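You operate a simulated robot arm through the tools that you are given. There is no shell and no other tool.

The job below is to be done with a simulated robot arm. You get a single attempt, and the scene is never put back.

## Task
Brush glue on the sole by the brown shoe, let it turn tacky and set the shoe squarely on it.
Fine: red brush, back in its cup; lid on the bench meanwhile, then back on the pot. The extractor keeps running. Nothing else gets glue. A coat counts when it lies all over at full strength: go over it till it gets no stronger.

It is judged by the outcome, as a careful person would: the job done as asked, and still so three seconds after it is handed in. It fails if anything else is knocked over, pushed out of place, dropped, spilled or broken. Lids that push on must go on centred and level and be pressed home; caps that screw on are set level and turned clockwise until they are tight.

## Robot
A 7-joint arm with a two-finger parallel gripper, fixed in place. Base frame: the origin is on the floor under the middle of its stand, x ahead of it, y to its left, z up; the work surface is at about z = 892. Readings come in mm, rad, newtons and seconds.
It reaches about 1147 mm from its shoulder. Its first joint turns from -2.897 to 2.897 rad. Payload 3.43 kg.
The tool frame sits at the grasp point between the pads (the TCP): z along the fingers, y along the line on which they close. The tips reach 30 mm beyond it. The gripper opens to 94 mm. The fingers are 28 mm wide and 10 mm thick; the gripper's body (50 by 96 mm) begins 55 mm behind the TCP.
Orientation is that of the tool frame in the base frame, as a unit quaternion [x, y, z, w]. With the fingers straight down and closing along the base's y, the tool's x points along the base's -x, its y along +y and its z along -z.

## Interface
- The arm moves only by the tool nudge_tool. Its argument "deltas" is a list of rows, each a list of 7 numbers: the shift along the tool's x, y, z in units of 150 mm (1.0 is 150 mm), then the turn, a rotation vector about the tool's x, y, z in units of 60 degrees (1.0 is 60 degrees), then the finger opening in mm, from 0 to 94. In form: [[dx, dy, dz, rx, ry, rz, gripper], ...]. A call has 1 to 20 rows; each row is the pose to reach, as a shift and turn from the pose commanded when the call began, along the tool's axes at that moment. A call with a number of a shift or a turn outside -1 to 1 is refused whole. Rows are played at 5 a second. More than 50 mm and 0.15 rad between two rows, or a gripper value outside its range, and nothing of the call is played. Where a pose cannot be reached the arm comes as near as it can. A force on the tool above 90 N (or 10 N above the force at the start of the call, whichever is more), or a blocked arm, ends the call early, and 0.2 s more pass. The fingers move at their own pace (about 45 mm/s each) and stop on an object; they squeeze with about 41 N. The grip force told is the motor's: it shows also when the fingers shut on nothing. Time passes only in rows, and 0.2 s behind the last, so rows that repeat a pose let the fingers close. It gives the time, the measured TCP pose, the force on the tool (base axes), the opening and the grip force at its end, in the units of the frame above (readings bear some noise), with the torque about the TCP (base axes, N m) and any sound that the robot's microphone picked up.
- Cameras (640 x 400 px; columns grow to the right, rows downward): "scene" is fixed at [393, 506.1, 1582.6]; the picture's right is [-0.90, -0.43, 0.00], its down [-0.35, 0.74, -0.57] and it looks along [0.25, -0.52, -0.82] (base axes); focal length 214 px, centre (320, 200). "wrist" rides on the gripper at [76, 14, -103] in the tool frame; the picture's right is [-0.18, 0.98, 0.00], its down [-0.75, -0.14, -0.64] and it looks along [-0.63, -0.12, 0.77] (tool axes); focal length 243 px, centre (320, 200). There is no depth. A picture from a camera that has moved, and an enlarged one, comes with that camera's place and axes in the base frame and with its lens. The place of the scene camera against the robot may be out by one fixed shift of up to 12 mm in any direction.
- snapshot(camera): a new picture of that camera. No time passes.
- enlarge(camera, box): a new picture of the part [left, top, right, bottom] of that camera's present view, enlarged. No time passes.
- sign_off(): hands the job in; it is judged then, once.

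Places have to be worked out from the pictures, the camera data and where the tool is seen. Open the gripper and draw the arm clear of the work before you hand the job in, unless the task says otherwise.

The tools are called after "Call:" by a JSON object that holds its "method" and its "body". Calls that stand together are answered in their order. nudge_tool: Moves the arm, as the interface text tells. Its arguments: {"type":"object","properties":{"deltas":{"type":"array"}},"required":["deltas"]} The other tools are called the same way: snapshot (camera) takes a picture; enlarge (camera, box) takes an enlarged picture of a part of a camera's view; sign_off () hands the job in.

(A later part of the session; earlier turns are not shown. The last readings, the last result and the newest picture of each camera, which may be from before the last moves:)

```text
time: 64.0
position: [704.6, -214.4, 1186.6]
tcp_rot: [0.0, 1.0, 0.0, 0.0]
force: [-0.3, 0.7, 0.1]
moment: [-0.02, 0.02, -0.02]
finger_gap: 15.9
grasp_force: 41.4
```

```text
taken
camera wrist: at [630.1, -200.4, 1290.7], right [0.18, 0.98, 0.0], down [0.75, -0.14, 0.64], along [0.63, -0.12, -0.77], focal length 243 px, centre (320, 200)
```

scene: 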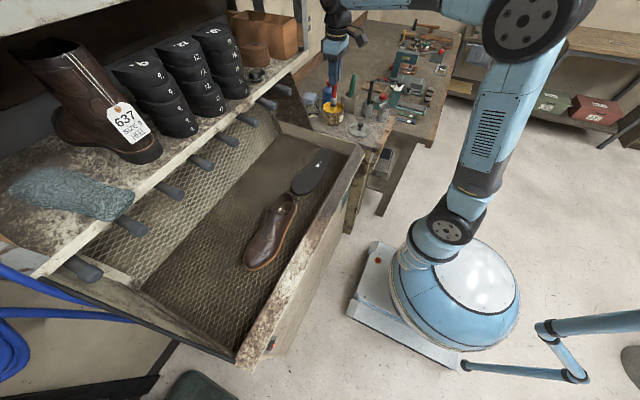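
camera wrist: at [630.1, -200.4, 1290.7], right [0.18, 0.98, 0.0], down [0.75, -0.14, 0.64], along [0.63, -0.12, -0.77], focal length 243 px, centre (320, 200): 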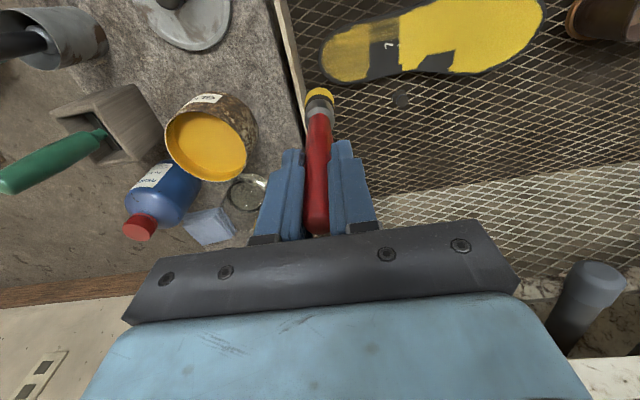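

Now I go over the heel's middle and descend to just above it.

Call:
{"method": "nudge_tool", "body": {"deltas": [[0.034, 0.12, 0, 0, 0, 0, 5], [0.034, 0.2, 0.2, 0, 0, 0, 5], [0.034, 0.2, 0.45, 0, 0, 0, 5], [0.034, 0.2, 0.7, 0, 0, 0, 5], [0.034, 0.2, 0.9, 0, 0, 0, 5], [0.034, 0.2, 0.99, 0, 0, 0, 5], [0.034, 0.2, 0.99, 0, 0, 0, 5]]}}

Call:
{"method": "enlarge", "body": {"camera": "wrist", "box": [200, 0, 500, 150]}}

```text
time: 65.6
position: [700.0, -183.8, 1039.2]
tcp_rot: [0.0, 1.0, 0.0, 0.0]
force: [-0.3, -0.4, 0.9]
moment: [-0.01, 0.01, 0.0]
finger_gap: 16.1
grasp_force: 40.8
```

```text
2.13 times, centred on (350, 75) of wrist
camera zoom: at [625.9, -169.6, 1143.4], right [0.18, 0.98, 0.0], down [0.75, -0.14, 0.64], along [0.63, -0.12, -0.77], focal length 518 px, centre (256, 467)
```

zoom: 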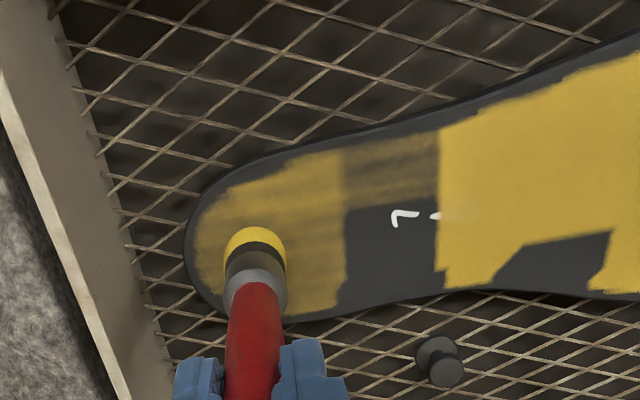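

The brush is just above the heel, freshly loaded. I lower to contact and scrub the heel zone in a serpentine.

Call:
{"method": "nudge_tool", "body": {"deltas": [[0, 0, 0.0235, 0, 0, 0, 5], [-0.053, -0.07, 0.0235, 0, 0, 0, 5], [0.027, -0.096, 0.0235, 0, 0, 0, 5], [0.107, -0.05, 0.0235, 0, 0, 0, 5], [0.16, 0.024, 0.0235, 0, 0, 0, 5], [0.18, 0.11, 0.0235, 0, 0, 0, 5], [0.18, 0.197, 0.0235, 0, 0, 0, 5], [0.167, 0.284, 0.0235, 0, 0, 0, 5], [0.08, 0.284, 0.0235, 0, 0, 0, 5], [0.08, 0.197, 0.0235, 0, 0, 0, 5], [0.08, 0.11, 0.0235, 0, 0, 0, 5], [0.067, 0.024, 0.0235, 0, 0, 0, 5], [-0.02, 0.01, 0.0235, 0, 0, 0, 5], [-0.02, 0.097, 0.0235, 0, 0, 0, 5], [-0.02, 0.184, 0.0235, 0, 0, 0, 5], [-0.02, 0.27, 0.0235, 0, 0, 0, 5], [-0.12, 0.284, 0.0235, 0, 0, 0, 5], [-0.16, 0.197, 0.0235, 0, 0, 0, 5], [-0.16, 0.11, 0.0235, 0, 0, 0, 5], [-0.133, 0.024, 0.0235, 0, 0, 0, 5]]}}

Call:
{"method": "enlarge", "body": {"camera": "wrist", "box": [200, 0, 500, 150]}}

Call:
{"method": "enlarge", "body": {"camera": "scene", "box": [260, 120, 350, 200]}}

```text
time: 69.8
position: [719.2, -183.4, 1033.8]
tcp_rot: [0.0, 1.0, 0.0, 0.001]
force: [-0.5, 0.3, 1.5]
moment: [0.07, -0.01, 0.01]
finger_gap: 16.5
grasp_force: 41.3
```

```text
2.13 times, centred on (350, 75) of wrist
camera zoom: at [646.5, -168.6, 1138.2], right [0.18, 0.98, 0.0], down [0.75, -0.14, 0.64], along [0.63, -0.12, -0.77], focal length 518 px, centre (256, 467)
```

zoom: 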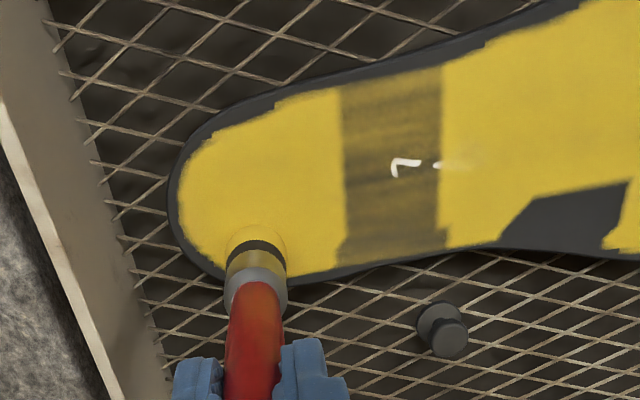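

```text
5.00 times, centred on (305, 160) of scene
camera zoom: at [393.0, 506.1, 1582.6], right [-0.9, -0.43, 0.0], down [-0.35, 0.74, -0.57], along [0.25, -0.52, -0.82], focal length 1072 px, centre (395, 400)
```

zoom: 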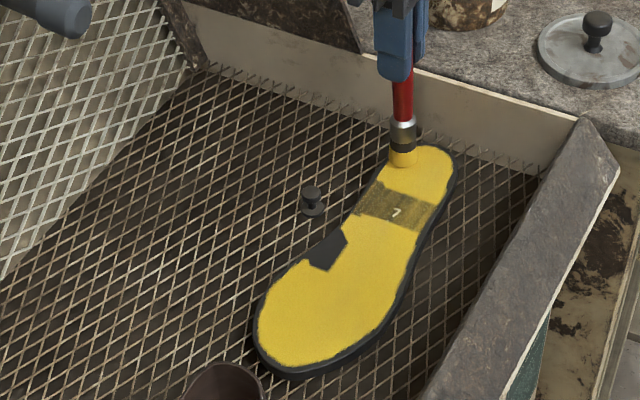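

The heel is now full yellow. Next I scrub the waist band (y≈-137 to -103) across its width.

Call:
{"method": "nudge_tool", "body": {"deltas": [[-0.013, 0.093, 0, 0, 0, 0, 5], [-0.027, 0.186, 0, 0, 0, 0, 5], [-0.027, 0.28, 0, 0, 0, 0, 5], [-0.027, 0.373, 0, 0, 0, 0, 5], [-0.027, 0.466, 0, 0, 0, 0, 5], [0.053, 0.493, 0, 0, 0, 0, 5], [0.06, 0.413, 0, 0, 0, 0, 5], [0.067, 0.333, 0, 0, 0, 0, 5], [0.147, 0.333, 0, 0, 0, 0, 5], [0.147, 0.413, 0, 0, 0, 0, 5], [0.147, 0.493, 0, 0, 0, 0, 5], [0.233, 0.493, 0, 0, 0, 0, 5], [0.233, 0.413, 0, 0, 0, 0, 5], [0.233, 0.333, 0, 0, 0, 0, 5], [0.313, 0.333, 0, 0, 0, 0, 5], [0.32, 0.413, 0, 0, 0, 0, 5], [0.313, 0.493, 0, 0, 0, 0, 5], [0.24, 0.546, 0, 0, 0, 0, 5], [0.147, 0.58, 0, 0, 0, 0, 5], [0.067, 0.646, 0, 0, 0, 0, 5]]}}

Call:
{"method": "enlarge", "body": {"camera": "wrist", "box": [110, 0, 530, 210]}}

Call:
{"method": "enlarge", "body": {"camera": "scene", "box": [260, 120, 350, 200]}}

```text
time: 74.0
position: [710.8, -84.1, 1035.5]
tcp_rot: [0.0, 1.0, 0.0, 0.001]
force: [0.5, -0.4, 1.4]
moment: [-0.03, -0.06, -0.01]
finger_gap: 16.3
grasp_force: 40.4
```

```text
1.52 times, centred on (320, 105) of wrist
camera zoom: at [636.6, -69.4, 1138.4], right [0.18, 0.98, 0.0], down [0.75, -0.14, 0.64], along [0.63, -0.12, -0.77], focal length 370 px, centre (320, 345)
```

zoom: 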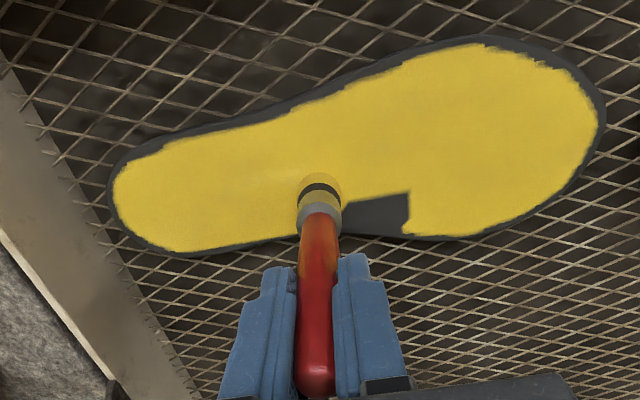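

```text
5.00 times, centred on (305, 160) of scene
camera zoom: at [393.0, 506.1, 1582.6], right [-0.9, -0.43, 0.0], down [-0.35, 0.74, -0.57], along [0.25, -0.52, -0.82], focal length 1072 px, centre (395, 400)
```

zoom: 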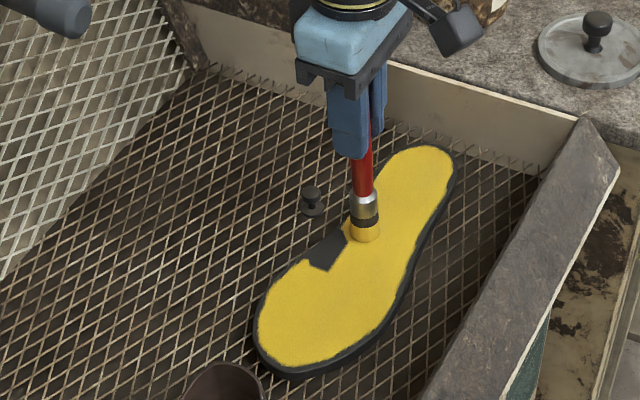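

Only the zone at the +x waist (x 718–742, y -71 to -30) is still bare. I scrub it now.

Call:
{"method": "nudge_tool", "body": {"deltas": [[-0.06, 0.06, 0, 0, 0, 0, 5], [-0.107, 0.127, 0, 0, 0, 0, 5], [-0.14, 0.207, 0, 0, 0, 0, 5], [-0.167, 0.287, 0, 0, 0, 0, 5], [-0.174, 0.347, 0, 0, 0, 0, 5], [-0.114, 0.347, 0, 0, 0, 0, 5], [-0.094, 0.274, 0, 0, 0, 0, 5], [-0.08, 0.194, 0, 0, 0, 0, 5], [-0.074, 0.114, 0, 0, 0, 0, 5], [-0.12, 0.14, 0, 0, 0, 0, 5], [-0.147, 0.22, 0, 0, 0, 0, 5], [-0.174, 0.3, 0, 0, 0, 0, 5], [-0.114, 0.3, 0, 0, 0, 0, 5], [-0.1, 0.22, 0, 0, 0, 0, 5], [-0.087, 0.14, 0, 0, 0, 0, 5], [-0.014, 0.167, 0, 0, 0, 0, 5], [-0.014, 0.254, 0, 0, 0, 0, 5], [-0.014, 0.34, 0, 0, 0, 0, 5], [-0.014, 0.427, 0, 0, 0, 0, 5], [-0.014, 0.514, 0, 0, 0, 0, 5]]}}

Call:
{"method": "enlarge", "body": {"camera": "wrist", "box": [110, 0, 530, 210]}}

Call:
{"method": "enlarge", "body": {"camera": "scene", "box": [260, 120, 350, 200]}}

```text
time: 78.2
position: [711.8, -6.6, 1036.6]
tcp_rot: [-0.001, 1.0, 0.0, 0.0]
force: [0.0, -0.1, -1.3]
moment: [-0.01, -0.02, 0.02]
finger_gap: 16.4
grasp_force: 41.0
```

```text
1.52 times, centred on (320, 105) of wrist
camera zoom: at [637.5, 7.4, 1140.7], right [0.18, 0.98, 0.0], down [0.75, -0.14, 0.64], along [0.63, -0.12, -0.77], focal length 370 px, centre (320, 345)
```

zoom: 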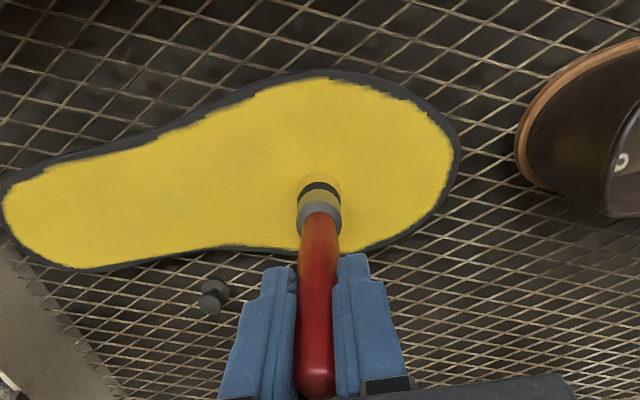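

```text
5.00 times, centred on (305, 160) of scene
camera zoom: at [393.0, 506.1, 1582.6], right [-0.9, -0.43, 0.0], down [-0.35, 0.74, -0.57], along [0.25, -0.52, -0.82], focal length 1072 px, centre (395, 400)
```

zoom: 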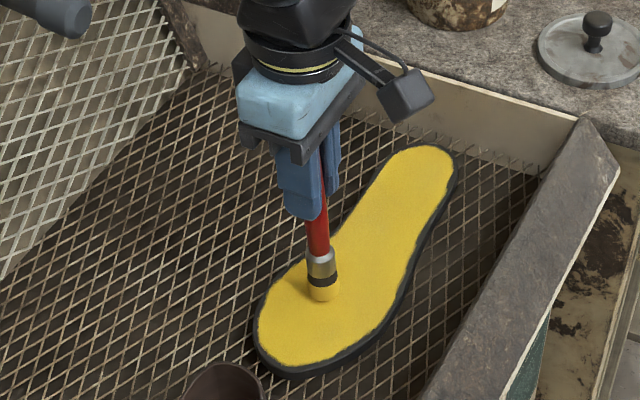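

The sole is yellow all over. I lift the brush slightly and look closely for zones that are fainter.

Call:
{"method": "nudge_tool", "body": {"deltas": [[0, 0, -0.2, 0, 0, 0, 5], [0, -0.15, -0.5, 0, 0, 0, 5], [0, -0.4, -0.7, 0, 0, 0, 5], [0, -0.65, -0.9, 0, 0, 0, 5], [0, -0.65, -0.9, 0, 0, 0, 5]]}}

Call:
{"method": "enlarge", "body": {"camera": "scene", "box": [275, 140, 335, 200]}}

Call:
{"method": "enlarge", "body": {"camera": "wrist", "box": [180, 0, 500, 150]}}

```text
refused: row 2 steps farther than a row can; nothing moved
```

```text
6.67 times, centred on (305, 170) of scene
camera zoom: at [393.0, 506.1, 1582.6], right [-0.9, -0.43, 0.0], down [-0.35, 0.74, -0.57], along [0.25, -0.52, -0.82], focal length 1430 px, centre (420, 400)
```

zoom: 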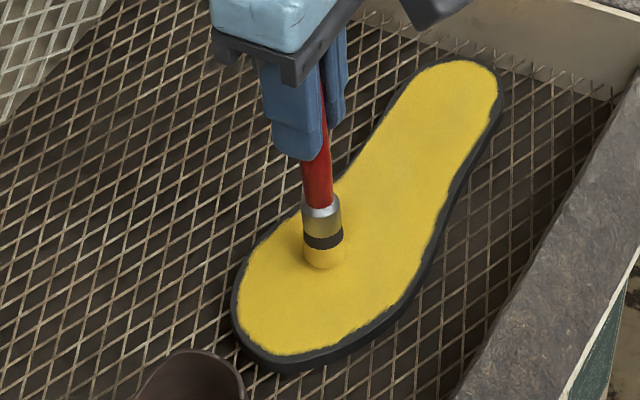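

```text
2.00 times, centred on (340, 75) of wrist
camera zoom: at [637.5, 7.4, 1140.7], right [0.18, 0.98, 0.0], down [0.75, -0.14, 0.64], along [0.63, -0.12, -0.77], focal length 485 px, centre (280, 450)
```

zoom: 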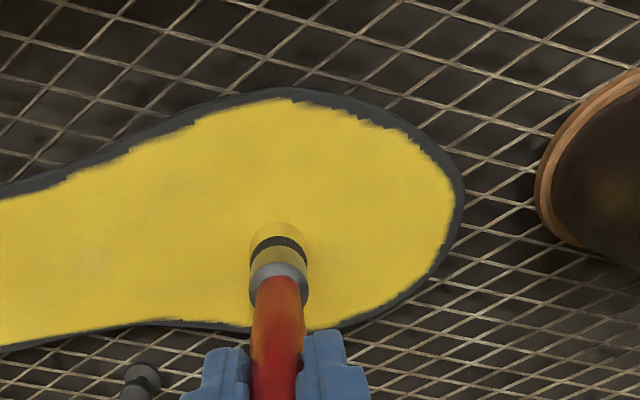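

The coat looks even. To make sure it gets no stronger, I go over the forepart again with what's left on the brush and compare the shade.

Call:
{"method": "nudge_tool", "body": {"deltas": [[-0.086, 0.053, 0.002, 0, 0, 0, 5], [-0.173, 0.106, 0.002, 0, 0, 0, 5], [-0.173, 0.2, 0.002, 0, 0, 0, 5], [-0.106, 0.293, 0.002, 0, 0, 0, 5], [-0.04, 0.386, 0.002, 0, 0, 0, 5], [0.054, 0.453, 0.002, 0, 0, 0, 5], [0.147, 0.4, 0.002, 0, 0, 0, 5], [0.067, 0.32, 0.002, 0, 0, 0, 5], [-0.013, 0.226, 0.002, 0, 0, 0, 5], [-0.026, 0.133, 0.002, 0, 0, 0, 5], [0.054, 0.16, 0.002, 0, 0, 0, 5], [0.134, 0.253, 0.002, 0, 0, 0, 5], [0.214, 0.293, 0.002, 0, 0, 0, 5], [0.267, 0.2, 0.002, 0, 0, 0, 5], [0.187, 0.12, 0.002, 0, 0, 0, 5], [0.294, 0.08, 0.002, 0, 0, 0, 5], [0.307, -0.027, 0.002, 0, 0, 0, 5], [0.214, -0.014, 0.002, 0, 0, 0, 5], [0.12, 0.026, 0.002, 0, 0, 0, 5], [0.054, -0.04, 0.002, 0, 0, 0, 5]]}}

Call:
{"method": "enlarge", "body": {"camera": "scene", "box": [275, 140, 335, 200]}}

Call:
{"method": "enlarge", "body": {"camera": "wrist", "box": [110, 0, 530, 210]}}

```text
time: 82.4
position: [703.9, -13.0, 1035.6]
tcp_rot: [0.0, 1.0, 0.0, 0.0]
force: [-0.9, 0.0, 0.2]
moment: [-0.01, -0.02, -0.01]
finger_gap: 16.4
grasp_force: 41.1
```

```text
6.67 times, centred on (305, 170) of scene
camera zoom: at [393.0, 506.1, 1582.6], right [-0.9, -0.43, 0.0], down [-0.35, 0.74, -0.57], along [0.25, -0.52, -0.82], focal length 1430 px, centre (420, 400)
```

zoom: 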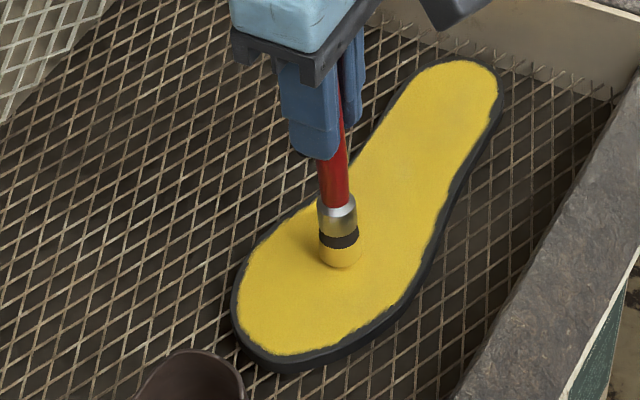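

```text
1.52 times, centred on (320, 105) of wrist
camera zoom: at [629.9, 1.5, 1139.1], right [0.18, 0.98, 0.0], down [0.75, -0.14, 0.64], along [0.63, -0.12, -0.77], focal length 370 px, centre (320, 345)
```

zoom: 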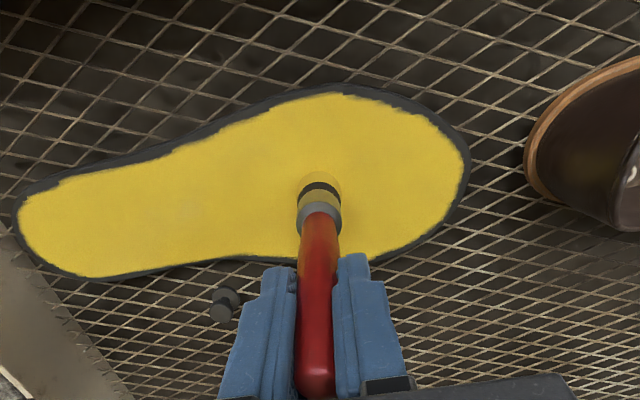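

No change in shade on the forepart. I carry on over the midfoot and toward the heel in the same way.

Call:
{"method": "nudge_tool", "body": {"deltas": [[0.093, -0.074, 0.001, 0, 0, 0, 5], [0.186, -0.174, 0.001, 0, 0, 0, 5], [0.213, -0.274, 0.001, 0, 0, 0, 5], [0.133, -0.347, 0.001, 0, 0, 0, 5], [0.026, -0.307, 0.001, 0, 0, 0, 5], [-0.08, -0.28, 0.001, 0, 0, 0, 5], [-0.174, -0.274, 0.001, 0, 0, 0, 5], [-0.134, -0.374, 0.001, 0, 0, 0, 5], [-0.027, -0.44, 0.001, 0, 0, 0, 5], [0.08, -0.467, 0.001, 0, 0, 0, 5], [0.186, -0.494, 0.001, 0, 0, 0, 5], [0.186, -0.6, 0.001, 0, 0, 0, 5], [0.08, -0.6, 0.001, 0, 0, 0, 5], [-0.027, -0.6, 0.001, 0, 0, 0, 5], [-0.12, -0.6, 0.001, 0, 0, 0, 5], [-0.12, -0.707, 0.001, 0, 0, 0, 5], [-0.014, -0.72, 0.001, 0, 0, 0, 5], [0.093, -0.734, 0.001, 0, 0, 0, 5], [0.193, -0.747, 0.001, 0, 0, 0, 5], [0.193, -0.854, 0.001, 0, 0, 0, 5]]}}

Call:
{"method": "enlarge", "body": {"camera": "scene", "box": [275, 140, 335, 200]}}

Call:
{"method": "enlarge", "body": {"camera": "wrist", "box": [110, 0, 530, 210]}}

```text
time: 86.6
position: [676.2, -141.1, 1035.2]
tcp_rot: [0.0, 1.0, 0.0, 0.0]
force: [-1.1, -0.3, 0.4]
moment: [-0.04, -0.02, -0.01]
finger_gap: 16.4
grasp_force: 41.1
```

```text
6.67 times, centred on (305, 170) of scene
camera zoom: at [393.0, 506.1, 1582.6], right [-0.9, -0.43, 0.0], down [-0.35, 0.74, -0.57], along [0.25, -0.52, -0.82], focal length 1430 px, centre (420, 400)
```

zoom: 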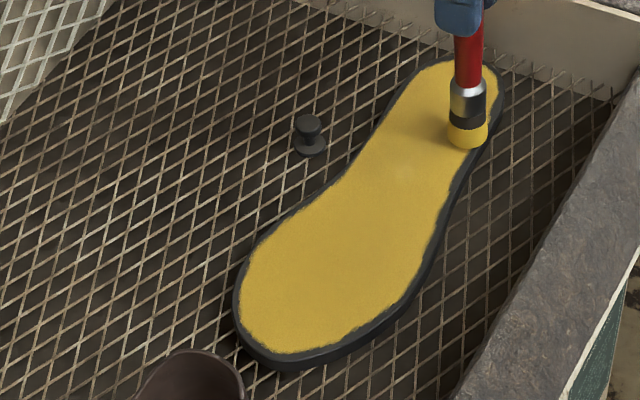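

```text
1.52 times, centred on (320, 105) of wrist
camera zoom: at [600.6, -127.2, 1138.8], right [0.18, 0.98, 0.0], down [0.75, -0.14, 0.64], along [0.63, -0.12, -0.77], focal length 370 px, centre (320, 345)
```

zoom: 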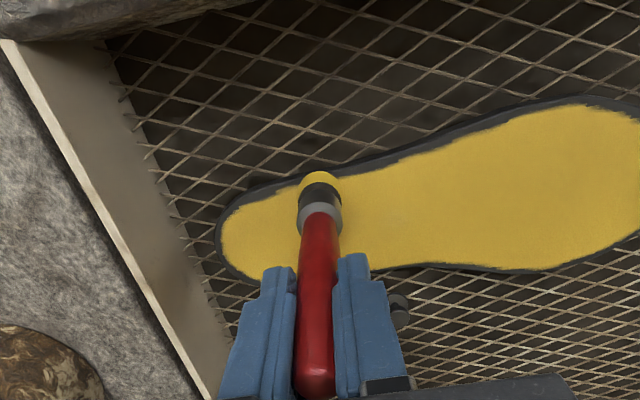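

The coat is covering evenly and its colour is starting to dull (drying), with no gain in strength from the extra passes. I take the brush back: lift, then travel around the lid toward the red brush's cup.

Call:
{"method": "nudge_tool", "body": {"deltas": [[0, 0, -0.25, 0, 0, 0, 5], [0, 0, -0.55, 0, 0, 0, 5], [0, 0, -0.85, 0, 0, 0, 5], [0, 0, -1.0, 0, 0, 0, 5], [0.25, -0.15, -1.0, 0, 0, 0, 5], [0.5, -0.3, -1.0, 0, 0, 0, 5], [0.75, -0.5, -1.0, 0, 0, 0, 5], [1.0, -0.7, -1.0, 0, 0, 0, 5], [1.0, -1.0, -1.0, 0, 0, 0, 5], [1.0, -1.0, -1.0, 0, 0, 0, 5]]}}

Call:
{"method": "enlarge", "body": {"camera": "scene", "box": [260, 120, 350, 200]}}

Call:
{"method": "snapshot", "body": {"camera": "wrist"}}

```text
time: 88.8
position: [526.4, -293.3, 1187.0]
tcp_rot: [-0.001, 1.0, 0.0, 0.0]
force: [0.6, 0.9, -0.8]
moment: [0.0, -0.02, 0.05]
finger_gap: 16.4
grasp_force: 41.4
```

```text
5.00 times, centred on (305, 160) of scene
camera zoom: at [393.0, 506.1, 1582.6], right [-0.9, -0.43, 0.0], down [-0.35, 0.74, -0.57], along [0.25, -0.52, -0.82], focal length 1072 px, centre (395, 400)
```

zoom: 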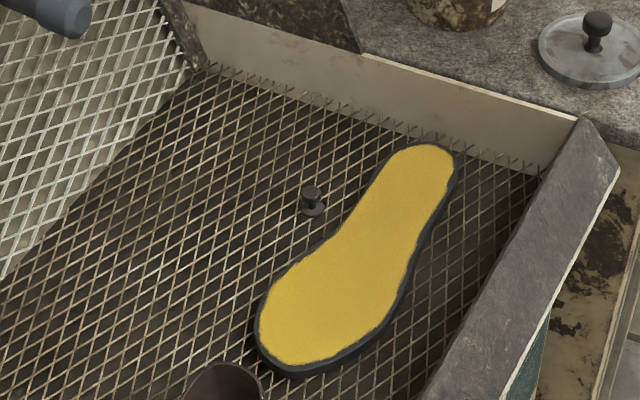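

```text
taken
camera wrist: at [451.8, -278.3, 1290.2], right [0.18, 0.98, 0.0], down [0.75, -0.14, 0.64], along [0.63, -0.12, -0.77], focal length 243 px, centre (320, 200)
```

wrist: 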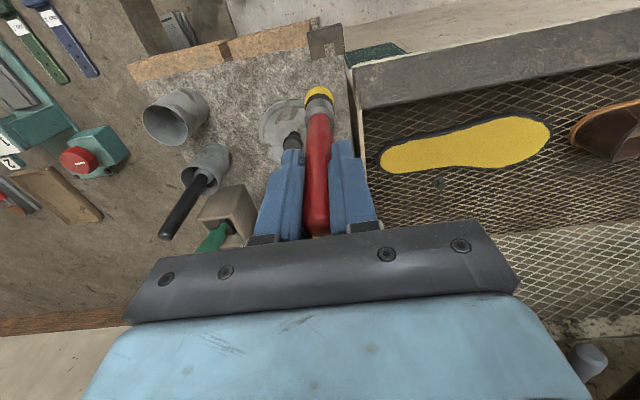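

I continue toward the empty cup at (531, -476).

Call:
{"method": "nudge_tool", "body": {"deltas": [[0, -0.25, 0, 0, 0, 0, 5], [0, -0.5, 0, 0, 0, 0, 5], [0, -0.75, 0, 0, 0, 0, 5], [-0.02, -0.95, 0, 0, 0, 0, 5], [-0.041, -1.0, 0, 0, 0, 0, 5]]}}

Call:
{"method": "nudge_tool", "body": {"deltas": [[0, -0.15, 0, 0, 0, 0, 5], [0, -0.227, 0, 0, 0, 0, 5], [0, -0.227, 0, 0, 0, 0, 5]]}}

Call:
{"method": "enlarge", "body": {"camera": "wrist", "box": [250, 20, 390, 160]}}

Call:
{"method": "enlarge", "body": {"camera": "scene", "box": [360, 60, 420, 140]}}

```text
time: 90.0
position: [532.1, -440.3, 1186.6]
tcp_rot: [0.0, 1.0, 0.0, 0.0]
force: [-0.6, -0.5, -0.6]
moment: [0.01, 0.01, 0.02]
finger_gap: 16.3
grasp_force: 40.7
```

```text
time: 90.8
position: [530.8, -475.6, 1185.3]
tcp_rot: [0.0, 1.0, 0.0, 0.0]
force: [0.4, -0.3, -0.7]
moment: [0.0, 0.01, -0.02]
finger_gap: 16.4
grasp_force: 41.2
```

```text
2.86 times, centred on (320, 90) of wrist
camera zoom: at [457.0, -461.3, 1288.9], right [0.18, 0.98, 0.0], down [0.75, -0.14, 0.64], along [0.63, -0.12, -0.77], focal length 693 px, centre (320, 514)
```

zoom: 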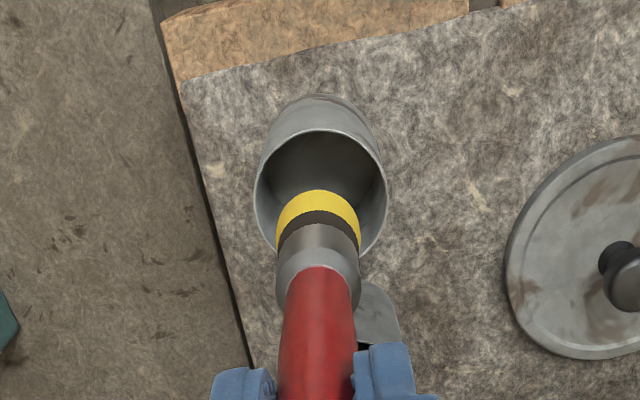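

```text
5.00 times, centred on (390, 100) of scene
camera zoom: at [393.0, 506.1, 1582.6], right [-0.9, -0.43, 0.0], down [-0.35, 0.74, -0.57], along [0.25, -0.52, -0.82], focal length 1072 px, centre (-30, 700)
```

zoom: 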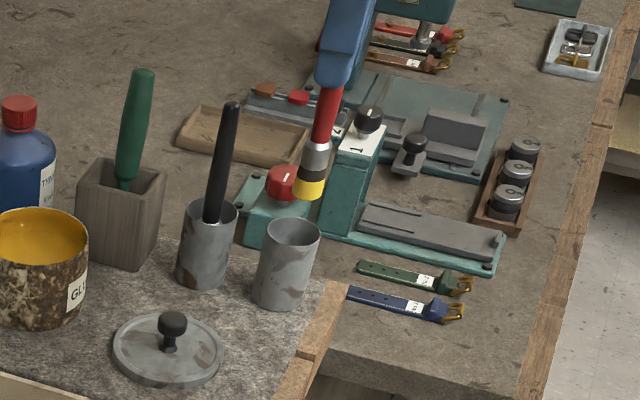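

The brush hangs above its cup in the same x-y as when I took it out. I lower it straight in.

Call:
{"method": "nudge_tool", "body": {"deltas": [[0, 0, 0.15, 0, 0, 0, 5], [0, 0, 0.28, 0, 0, 0, 5], [0, 0, 0.4, 0, 0, 0, 5], [0, 0, 0.5, 0, 0, 0, 5], [0, 0, 0.57, 0, 0, 0, 5], [0, 0, 0.605, 0, 0, 0, 5], [0, 0, 0.605, 0, 0, 0, 5]]}}

Call:
{"method": "enlarge", "body": {"camera": "scene", "box": [360, 60, 420, 140]}}

Call:
{"method": "enlarge", "body": {"camera": "wrist", "box": [250, 50, 390, 190]}}

```text
time: 92.4
position: [532.3, -476.1, 1092.9]
tcp_rot: [0.0, 1.0, 0.0, 0.0]
force: [-0.4, 0.0, -1.0]
moment: [0.03, -0.01, 0.03]
finger_gap: 16.3
grasp_force: 40.7
```

```text
5.00 times, centred on (390, 100) of scene
camera zoom: at [393.0, 506.1, 1582.6], right [-0.9, -0.43, 0.0], down [-0.35, 0.74, -0.57], along [0.25, -0.52, -0.82], focal length 1072 px, centre (-30, 700)
```

zoom: 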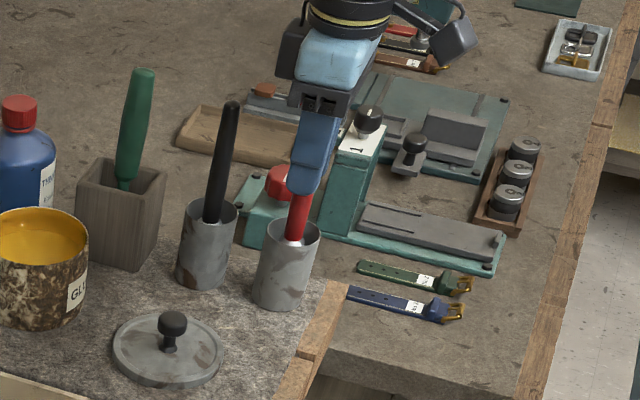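

```text
2.86 times, centred on (320, 120) of wrist
camera zoom: at [457.7, -460.5, 1197.7], right [0.18, 0.98, 0.0], down [0.75, -0.14, 0.64], along [0.63, -0.12, -0.77], focal length 693 px, centre (320, 429)
```

zoom: 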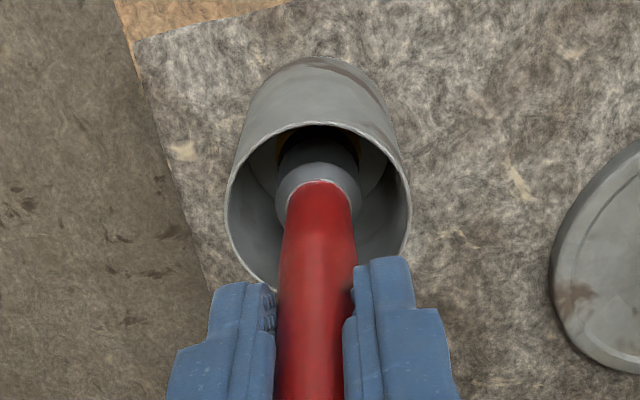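

The brush is inside its cup with no contact force. I lower the last 2 mm and open the fingers.

Call:
{"method": "nudge_tool", "body": {"deltas": [[0, 0, 0.008, 0, 0, 0, 5], [0, 0, 0.0145, 0, 0, 0, 5], [0, 0, 0.0145, 0, 0, 0, 20], [0, 0, 0.0145, 0, 0, 0, 35], [0, 0, 0.0145, 0, 0, 0, 50], [0, 0, 0.0145, 0, 0, 0, 60], [0, 0, 0.0145, 0, 0, 0, 60]]}}

Call:
{"method": "enlarge", "body": {"camera": "scene", "box": [360, 60, 420, 140]}}

Call:
{"method": "snapshot", "body": {"camera": "wrist"}}

```text
time: 94.0
position: [532.0, -474.5, 1093.0]
tcp_rot: [0.0, 1.0, 0.0, 0.0]
force: [0.2, 1.0, -0.4]
moment: [-0.01, 0.0, -0.02]
finger_gap: 60.1
grasp_force: 0.0
```

```text
5.00 times, centred on (390, 100) of scene
camera zoom: at [393.0, 506.1, 1582.6], right [-0.9, -0.43, 0.0], down [-0.35, 0.74, -0.57], along [0.25, -0.52, -0.82], focal length 1072 px, centre (-30, 700)
```

zoom: 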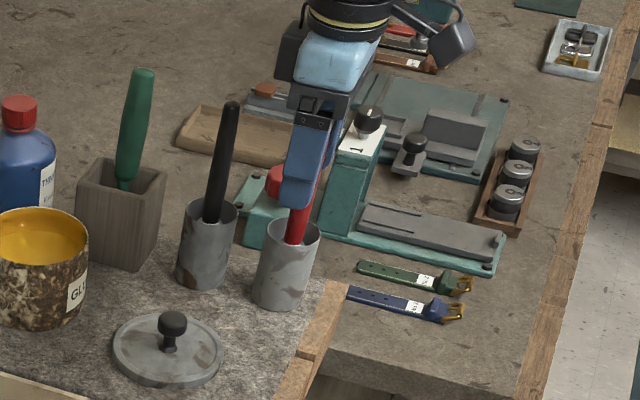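

```text
taken
camera wrist: at [458.0, -460.6, 1195.9], right [0.18, 0.98, 0.0], down [0.75, -0.14, 0.64], along [0.63, -0.12, -0.77], focal length 243 px, centre (320, 200)
```

wrist: 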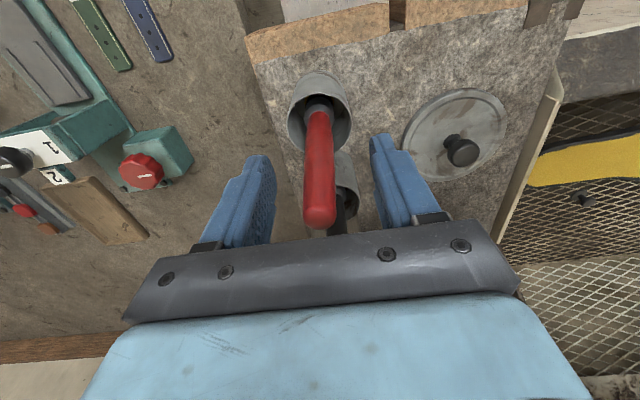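

The brush stands in its cup. I raise clear of it and move over to the lid.

Call:
{"method": "nudge_tool", "body": {"deltas": [[0, 0, -0.2, 0, 0, 0, 60], [0, 0, -0.45, 0, 0, 0, 60], [0, 0, -0.7, 0, 0, 0, 60], [-0.08, 0.2, -0.8, 0, 0, 0, 60], [-0.2, 0.42, -0.8, 0, 0, 0, 60], [-0.33, 0.65, -0.8, 0, 0, 0, 60], [-0.46, 0.87, -0.8, 0, 0, 0, 60], [-0.46, 0.87, -0.6, 0, 0, 0, 60], [-0.46, 0.87, -0.35, 0, 0, 0, 60], [-0.46, 0.87, -0.15, 0, 0, 0, 60], [-0.46, 0.87, -0.15, 0, 0, 0, 60]]}}

Call:
{"method": "enlarge", "body": {"camera": "wrist", "box": [250, 20, 390, 160]}}

Call:
{"method": "enlarge", "body": {"camera": "scene", "box": [260, 60, 410, 200]}}

```text
time: 96.4
position: [602.9, -344.0, 1115.1]
tcp_rot: [0.0, 1.0, 0.0, 0.001]
force: [-0.5, -0.1, 0.4]
moment: [0.0, 0.02, 0.02]
finger_gap: 60.3
grasp_force: 0.0
```

```text
2.86 times, centred on (320, 90) of wrist
camera zoom: at [528.9, -330.1, 1219.1], right [0.18, 0.98, 0.0], down [0.75, -0.14, 0.64], along [0.63, -0.12, -0.77], focal length 693 px, centre (320, 514)
```

zoom: 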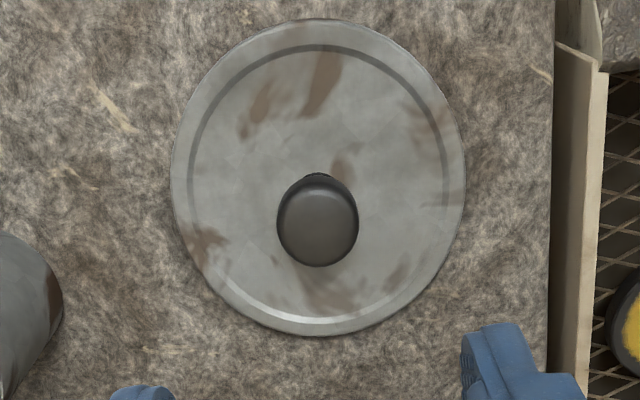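

```text
2.86 times, centred on (335, 130) of scene
camera zoom: at [393.0, 506.1, 1582.6], right [-0.9, -0.43, 0.0], down [-0.35, 0.74, -0.57], along [0.25, -0.52, -0.82], focal length 613 px, centre (277, 400)
```

zoom: 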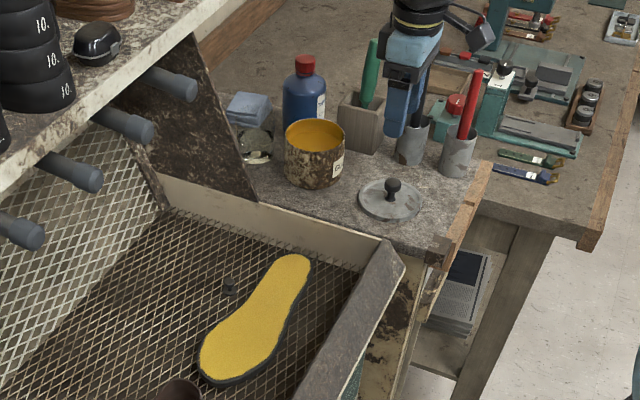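

The lid's knob is right under the tool. I descend to it and close the fingers.

Call:
{"method": "nudge_tool", "body": {"deltas": [[0, 0, 0.25, 0, 0, 0, 60], [0, 0, 0.5, 0, 0, 0, 60], [0, 0, 0.7, 0, 0, 0, 60], [0, 0, 0.78, 0, 0, 0, 60], [0, 0, 0.805, 0, 0, 0, 60], [0, 0, 0.805, 0, 0, 0, 40], [0, 0, 0.805, 0, 0, 0, 20], [0, 0, 0.805, 0, 0, 0, 10], [0, 0, 0.805, 0, 0, 0, 10], [0, 0, 0.805, 0, 0, 0, 10]]}}

Call:
{"method": "snapshot", "body": {"camera": "wrist"}}

```text
time: 98.6
position: [601.3, -345.8, 991.2]
tcp_rot: [0.0, 1.0, -0.001, 0.0]
force: [0.5, 0.1, 0.3]
moment: [-0.03, 0.03, -0.01]
finger_gap: 26.1
grasp_force: 40.5
```

```text
taken
camera wrist: at [526.7, -331.1, 1094.9], right [0.18, 0.98, 0.0], down [0.75, -0.14, 0.64], along [0.63, -0.12, -0.77], focal length 243 px, centre (320, 200)
```

wrist: 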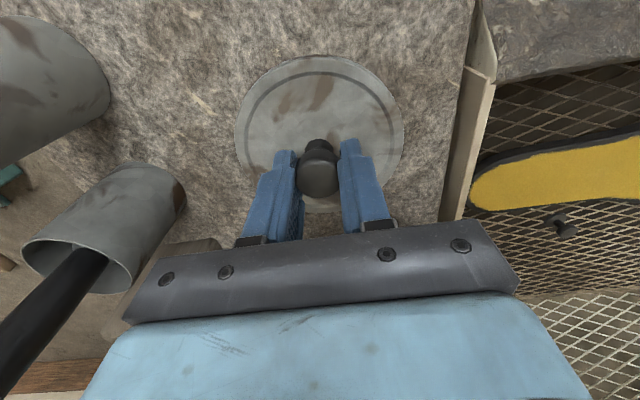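

The knob is gripped (26 mm). I lift the lid and carry it back over the pot.

Call:
{"method": "nudge_tool", "body": {"deltas": [[0, 0, -0.1, 0, 0, 0, 10], [0, 0, -0.35, 0, 0, 0, 10], [0, 0, -0.65, 0, 0, 0, 10], [0, 0, -0.93, 0, 0, 0, 10], [-0.2, -0.03, -0.93, 0, 0, 0, 10], [-0.45, -0.06, -0.93, 0, 0, 0, 10], [-0.7, -0.1, -0.93, 0, 0, 0, 10], [-0.9, -0.12, -0.93, 0, 0, 0, 10], [-0.98, -0.133, -0.93, 0, 0, 0, 10], [-0.98, -0.133, -0.93, 0, 0, 0, 10]]}}

Call:
{"method": "snapshot", "body": {"camera": "wrist"}}

Call:
{"method": "enlarge", "body": {"camera": "scene", "box": [290, 60, 400, 150]}}

```text
time: 100.8
position: [746.8, -366.5, 1133.2]
tcp_rot: [0.0, 1.0, 0.0, 0.0]
force: [0.1, -0.2, -0.3]
moment: [0.01, 0.0, 0.01]
finger_gap: 25.5
grasp_force: 41.1
```

```text
taken
camera wrist: at [672.8, -352.6, 1235.9], right [0.18, 0.98, 0.0], down [0.75, -0.14, 0.64], along [0.63, -0.12, -0.77], focal length 243 px, centre (320, 200)
```

wrist: 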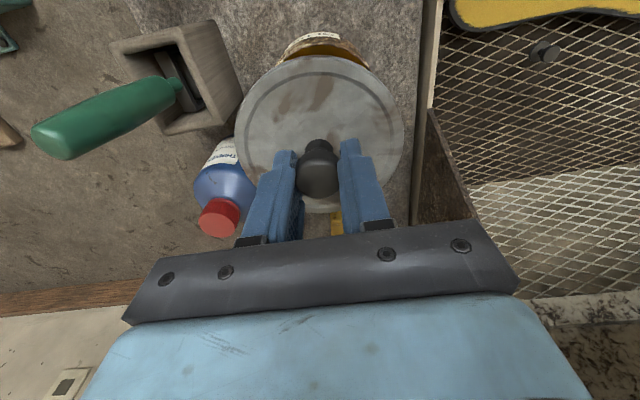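

```text
4.44 times, centred on (345, 105) of scene
camera zoom: at [393.0, 506.1, 1582.6], right [-0.9, -0.43, 0.0], down [-0.35, 0.74, -0.57], along [0.25, -0.52, -0.82], focal length 953 px, centre (209, 622)
```

zoom: 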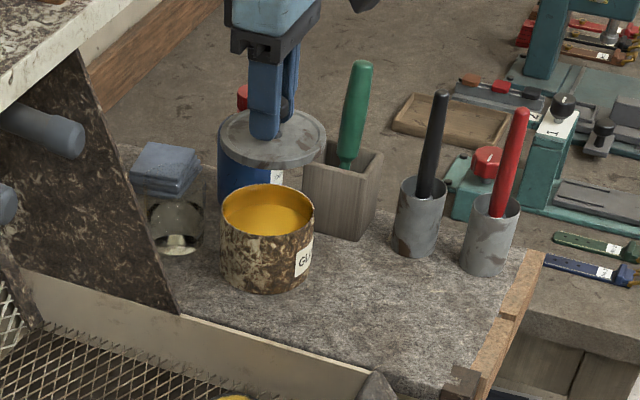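

The lid is centred over the pot as when it came off. I lower it toward the rim, then in small steps.

Call:
{"method": "nudge_tool", "body": {"deltas": [[0, 0, 0.15, 0, 0, 0, 10], [0, 0, 0.3, 0, 0, 0, 10], [0, 0, 0.4, 0, 0, 0, 10], [0, 0, 0.42, 0, 0, 0, 10], [0, 0, 0.44, 0, 0, 0, 10], [0, 0, 0.44, 0, 0, 0, 10]]}}

Call:
{"method": "enlarge", "body": {"camera": "scene", "box": [320, 80, 370, 130]}}

Call:
{"method": "enlarge", "body": {"camera": "wrist", "box": [210, 20, 430, 230]}}

```text
time: 102.2
position: [748.3, -364.8, 1068.1]
tcp_rot: [0.001, 1.0, 0.0, 0.0]
force: [-0.7, 0.4, -1.0]
moment: [0.0, -0.02, -0.02]
finger_gap: 25.7
grasp_force: 41.2
```

```text
8.00 times, centred on (345, 105) of scene
camera zoom: at [393.0, 506.1, 1582.6], right [-0.9, -0.43, 0.0], down [-0.35, 0.74, -0.57], along [0.25, -0.52, -0.82], focal length 1716 px, centre (120, 960)
```

zoom: 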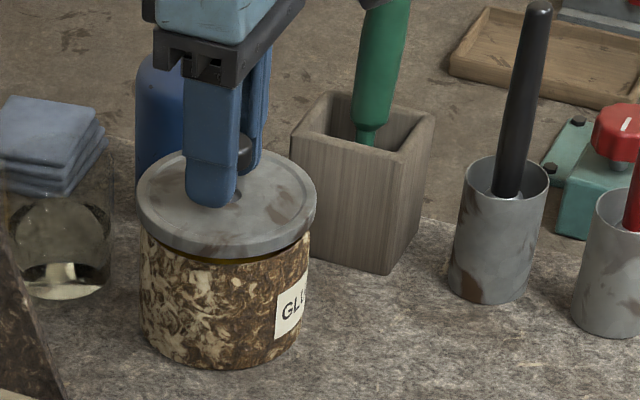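

```text
1.90 times, centred on (320, 125) of wrist
camera zoom: at [674.0, -350.6, 1171.0], right [0.18, 0.98, 0.0], down [0.75, -0.14, 0.64], along [0.63, -0.12, -0.77], focal length 462 px, centre (320, 343)
```

zoom: 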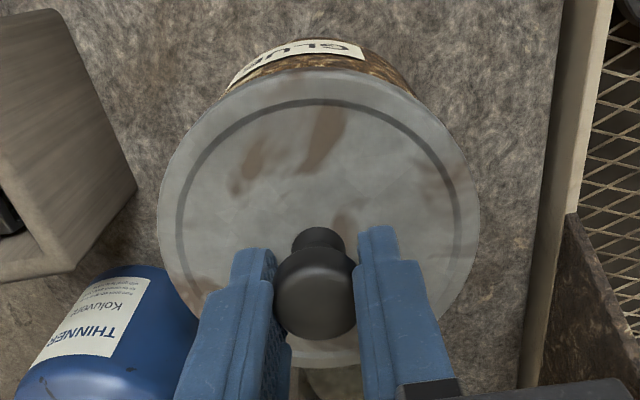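

The lid is about 8–10 mm above its seat and centred. I lower in 1.5 mm steps and watch force and sound.

Call:
{"method": "nudge_tool", "body": {"deltas": [[0, 0, 0.01, 0, 0, 0, 10], [0, 0, 0.02, 0, 0, 0, 10], [0, 0, 0.03, 0, 0, 0, 10], [0, 0, 0.04, 0, 0, 0, 10], [0, 0, 0.048, 0, 0, 0, 10], [0, 0, 0.048, 0, 0, 0, 10]]}}

Call:
{"method": "enlarge", "body": {"camera": "scene", "box": [320, 80, 370, 130]}}

```text
time: 103.6
position: [747.2, -364.7, 1060.9]
tcp_rot: [0.0, 1.0, 0.0, 0.0]
force: [1.0, 0.6, 8.4]
moment: [0.18, 0.33, -0.01]
finger_gap: 25.8
grasp_force: 40.7
```

```text
8.00 times, centred on (345, 105) of scene
camera zoom: at [393.0, 506.1, 1582.6], right [-0.9, -0.43, 0.0], down [-0.35, 0.74, -0.57], along [0.25, -0.52, -0.82], focal length 1716 px, centre (120, 960)
```

zoom: 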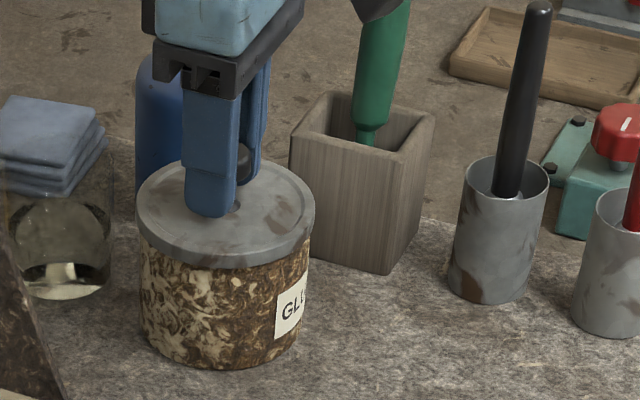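

Contact at 8 N. I press on in 0.8 mm steps to push the lid home.

Call:
{"method": "nudge_tool", "body": {"deltas": [[0, 0, 0.006, 0, 0, 0, 10], [0, 0, 0.012, 0, 0, 0, 10], [0, 0, 0.018, 0, 0, 0, 10], [0, 0, 0.018, 0, 0, 0, 10]]}}

Call:
{"method": "enlarge", "body": {"camera": "scene", "box": [320, 80, 370, 130]}}

```text
time: 104.6
position: [747.9, -365.1, 1058.7]
tcp_rot: [0.0, 1.0, -0.001, 0.001]
force: [8.7, -1.1, 26.7]
moment: [0.3, 0.71, 0.0]
finger_gap: 25.6
grasp_force: 41.1
```

```text
8.00 times, centred on (345, 105) of scene
camera zoom: at [393.0, 506.1, 1582.6], right [-0.9, -0.43, 0.0], down [-0.35, 0.74, -0.57], along [0.25, -0.52, -0.82], focal length 1716 px, centre (120, 960)
```

zoom: 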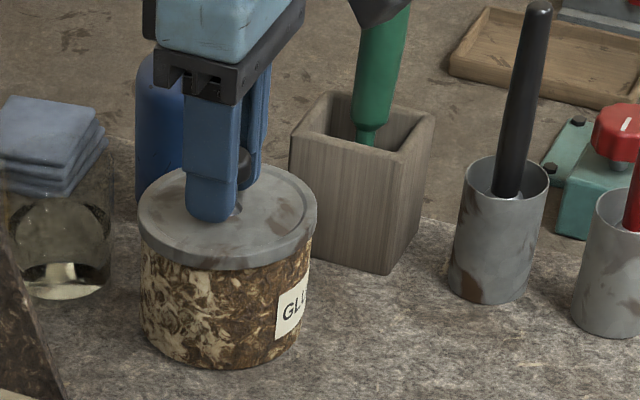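

Force 27 N with a moment indicating contact only on the -x side of the rim, so the lid is a little off toward -x. I lift slightly, shift +1.5 mm in x and press again.

Call:
{"method": "nudge_tool", "body": {"deltas": [[0, 0, -0.015, 0, 0, 0, 10], [0, 0, -0.03, 0, 0, 0, 10], [-0.01, 0, -0.03, 0, 0, 0, 10], [-0.01, 0, -0.015, 0, 0, 0, 10], [-0.01, 0, -0.006, 0, 0, 0, 10], [-0.01, 0, 0, 0, 0, 0, 10], [-0.01, 0, 0, 0, 0, 0, 10]]}}

```text
time: 106.2
position: [749.0, -364.9, 1058.8]
tcp_rot: [0.0, 1.0, -0.001, 0.002]
force: [1.3, 0.0, 31.4]
moment: [0.24, 0.85, 0.0]
finger_gap: 25.7
grasp_force: 40.7
```

Lateral force has vanished (1.3 N), so the lid now sits without side load. I press further in small steps to seat it.

Call:
{"method": "nudge_tool", "body": {"deltas": [[0, 0, 0.005, 0, 0, 0, 10], [0, 0, 0.01, 0, 0, 0, 10], [0, 0, 0.015, 0, 0, 0, 10], [0, 0, 0.015, 0, 0, 0, 10]]}}

Call:
{"method": "enlarge", "body": {"camera": "scene", "box": [320, 80, 370, 130]}}

Call:
{"method": "enlarge", "body": {"camera": "wrist", "box": [210, 20, 430, 230]}}

```text
time: 107.2
position: [749.3, -364.8, 1057.5]
tcp_rot: [0.0, 1.0, -0.002, 0.003]
force: [9.1, -0.2, 59.6]
moment: [0.28, 1.27, 0.02]
finger_gap: 25.9
grasp_force: 41.0
```

```text
8.00 times, centred on (345, 105) of scene
camera zoom: at [393.0, 506.1, 1582.6], right [-0.9, -0.43, 0.0], down [-0.35, 0.74, -0.57], along [0.25, -0.52, -0.82], focal length 1716 px, centre (120, 960)
```

zoom: 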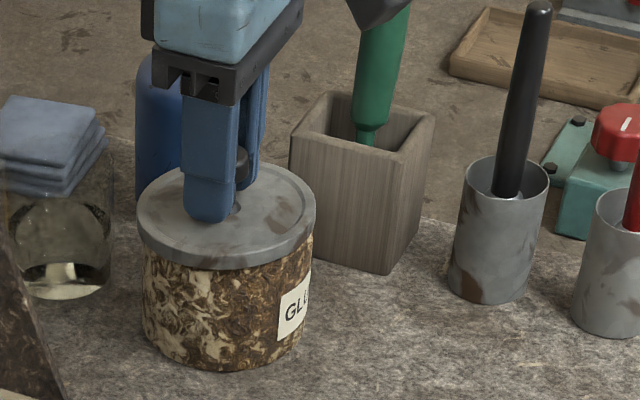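

```text
1.90 times, centred on (320, 125) of wrist
camera zoom: at [674.1, -350.0, 1161.2], right [0.18, 0.98, 0.0], down [0.75, -0.14, 0.65], along [0.63, -0.12, -0.76], focal length 462 px, centre (320, 343)
```

zoom: 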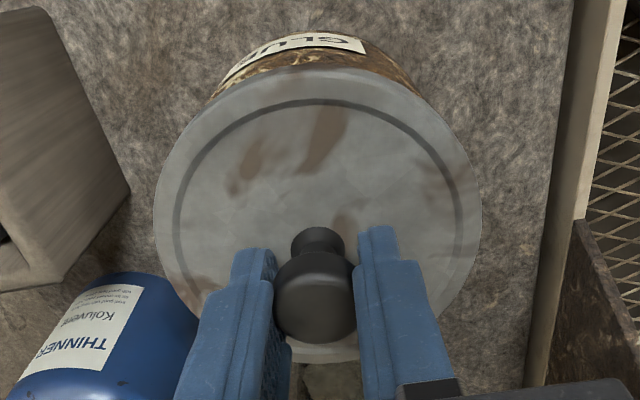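

At 60 N it still loads the -x side (Fx +9 N) and no click was heard. I lift a few mm, shift another 1.5 mm in +x and press again to see if the seating becomes symmetric.

Call:
{"method": "nudge_tool", "body": {"deltas": [[0, 0, -0.02, 0, 0, 0, 10], [0, 0, -0.04, 0, 0, 0, 10], [-0.01, 0, -0.04, 0, 0, 0, 10], [-0.01, 0, -0.025, 0, 0, 0, 10], [-0.01, 0, -0.015, 0, 0, 0, 10], [-0.01, 0, -0.015, 0, 0, 0, 10]]}}

Call:
{"method": "enlarge", "body": {"camera": "scene", "box": [320, 80, 370, 130]}}

```text
time: 108.6
position: [750.3, -363.3, 1058.8]
tcp_rot: [0.0, 1.0, 0.0, 0.0]
force: [-7.5, 5.8, 25.1]
moment: [0.37, 0.99, -0.14]
finger_gap: 25.5
grasp_force: 41.0
```

```text
8.00 times, centred on (345, 105) of scene
camera zoom: at [393.0, 506.1, 1582.6], right [-0.9, -0.43, 0.0], down [-0.35, 0.74, -0.57], along [0.25, -0.52, -0.82], focal length 1716 px, centre (120, 960)
```

zoom: 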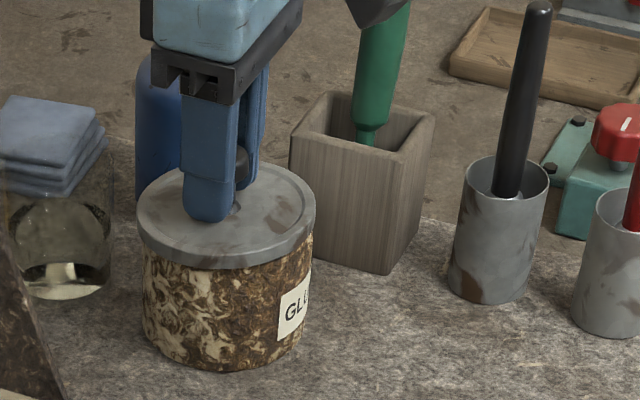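

Readings suggest the lid may not be fully down. I ease the load, release the knob and look at how the lid sits.

Call:
{"method": "nudge_tool", "body": {"deltas": [[0, 0, -0.015, 0, 0, 0, 10], [0, 0, -0.015, 0, 0, 0, 30], [0, 0, -0.015, 0, 0, 0, 50], [0, 0, -0.015, 0, 0, 0, 70], [0, 0, -0.2, 0, 0, 0, 70], [0, 0, -0.4, 0, 0, 0, 70], [0, 0, -0.62, 0, 0, 0, 70], [0, 0, -0.62, 0, 0, 0, 70]]}}

Call:
{"method": "enlarge", "body": {"camera": "scene", "box": [310, 60, 390, 140]}}

Call:
{"method": "enlarge", "body": {"camera": "wrist", "box": [250, 20, 390, 160]}}

```text
time: 110.4
position: [751.3, -365.1, 1149.3]
tcp_rot: [0.0, 1.0, 0.0, 0.0]
force: [-0.2, 0.0, 0.9]
moment: [0.0, 0.0, 0.0]
finger_gap: 70.2
grasp_force: 0.0
```

```text
5.00 times, centred on (350, 100) of scene
camera zoom: at [393.0, 506.1, 1582.6], right [-0.9, -0.43, 0.0], down [-0.35, 0.74, -0.57], along [0.25, -0.52, -0.82], focal length 1072 px, centre (170, 700)
```

zoom: 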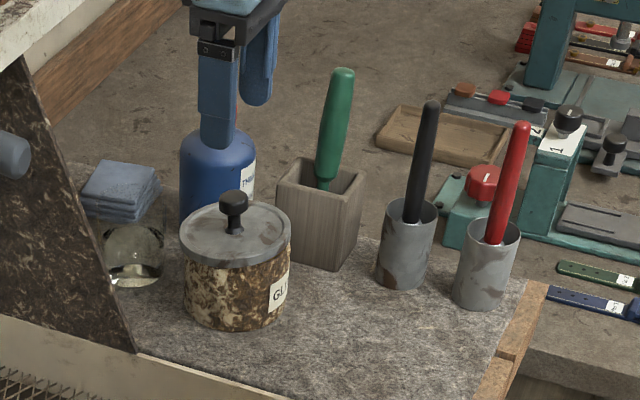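

```text
2.86 times, centred on (320, 90) of wrist
camera zoom: at [677.0, -351.7, 1253.4], right [0.18, 0.98, 0.0], down [0.75, -0.14, 0.64], along [0.63, -0.12, -0.77], focal length 693 px, centre (320, 514)
```

zoom: 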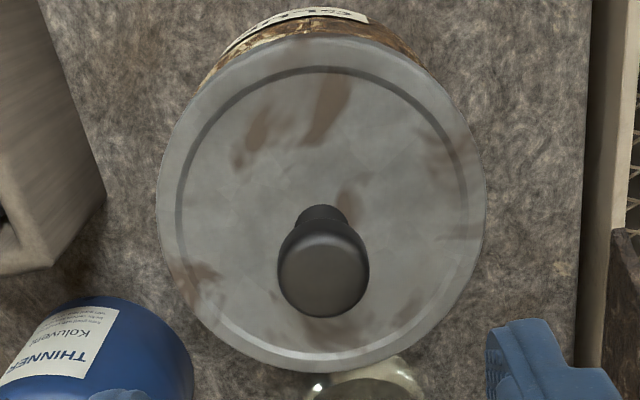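

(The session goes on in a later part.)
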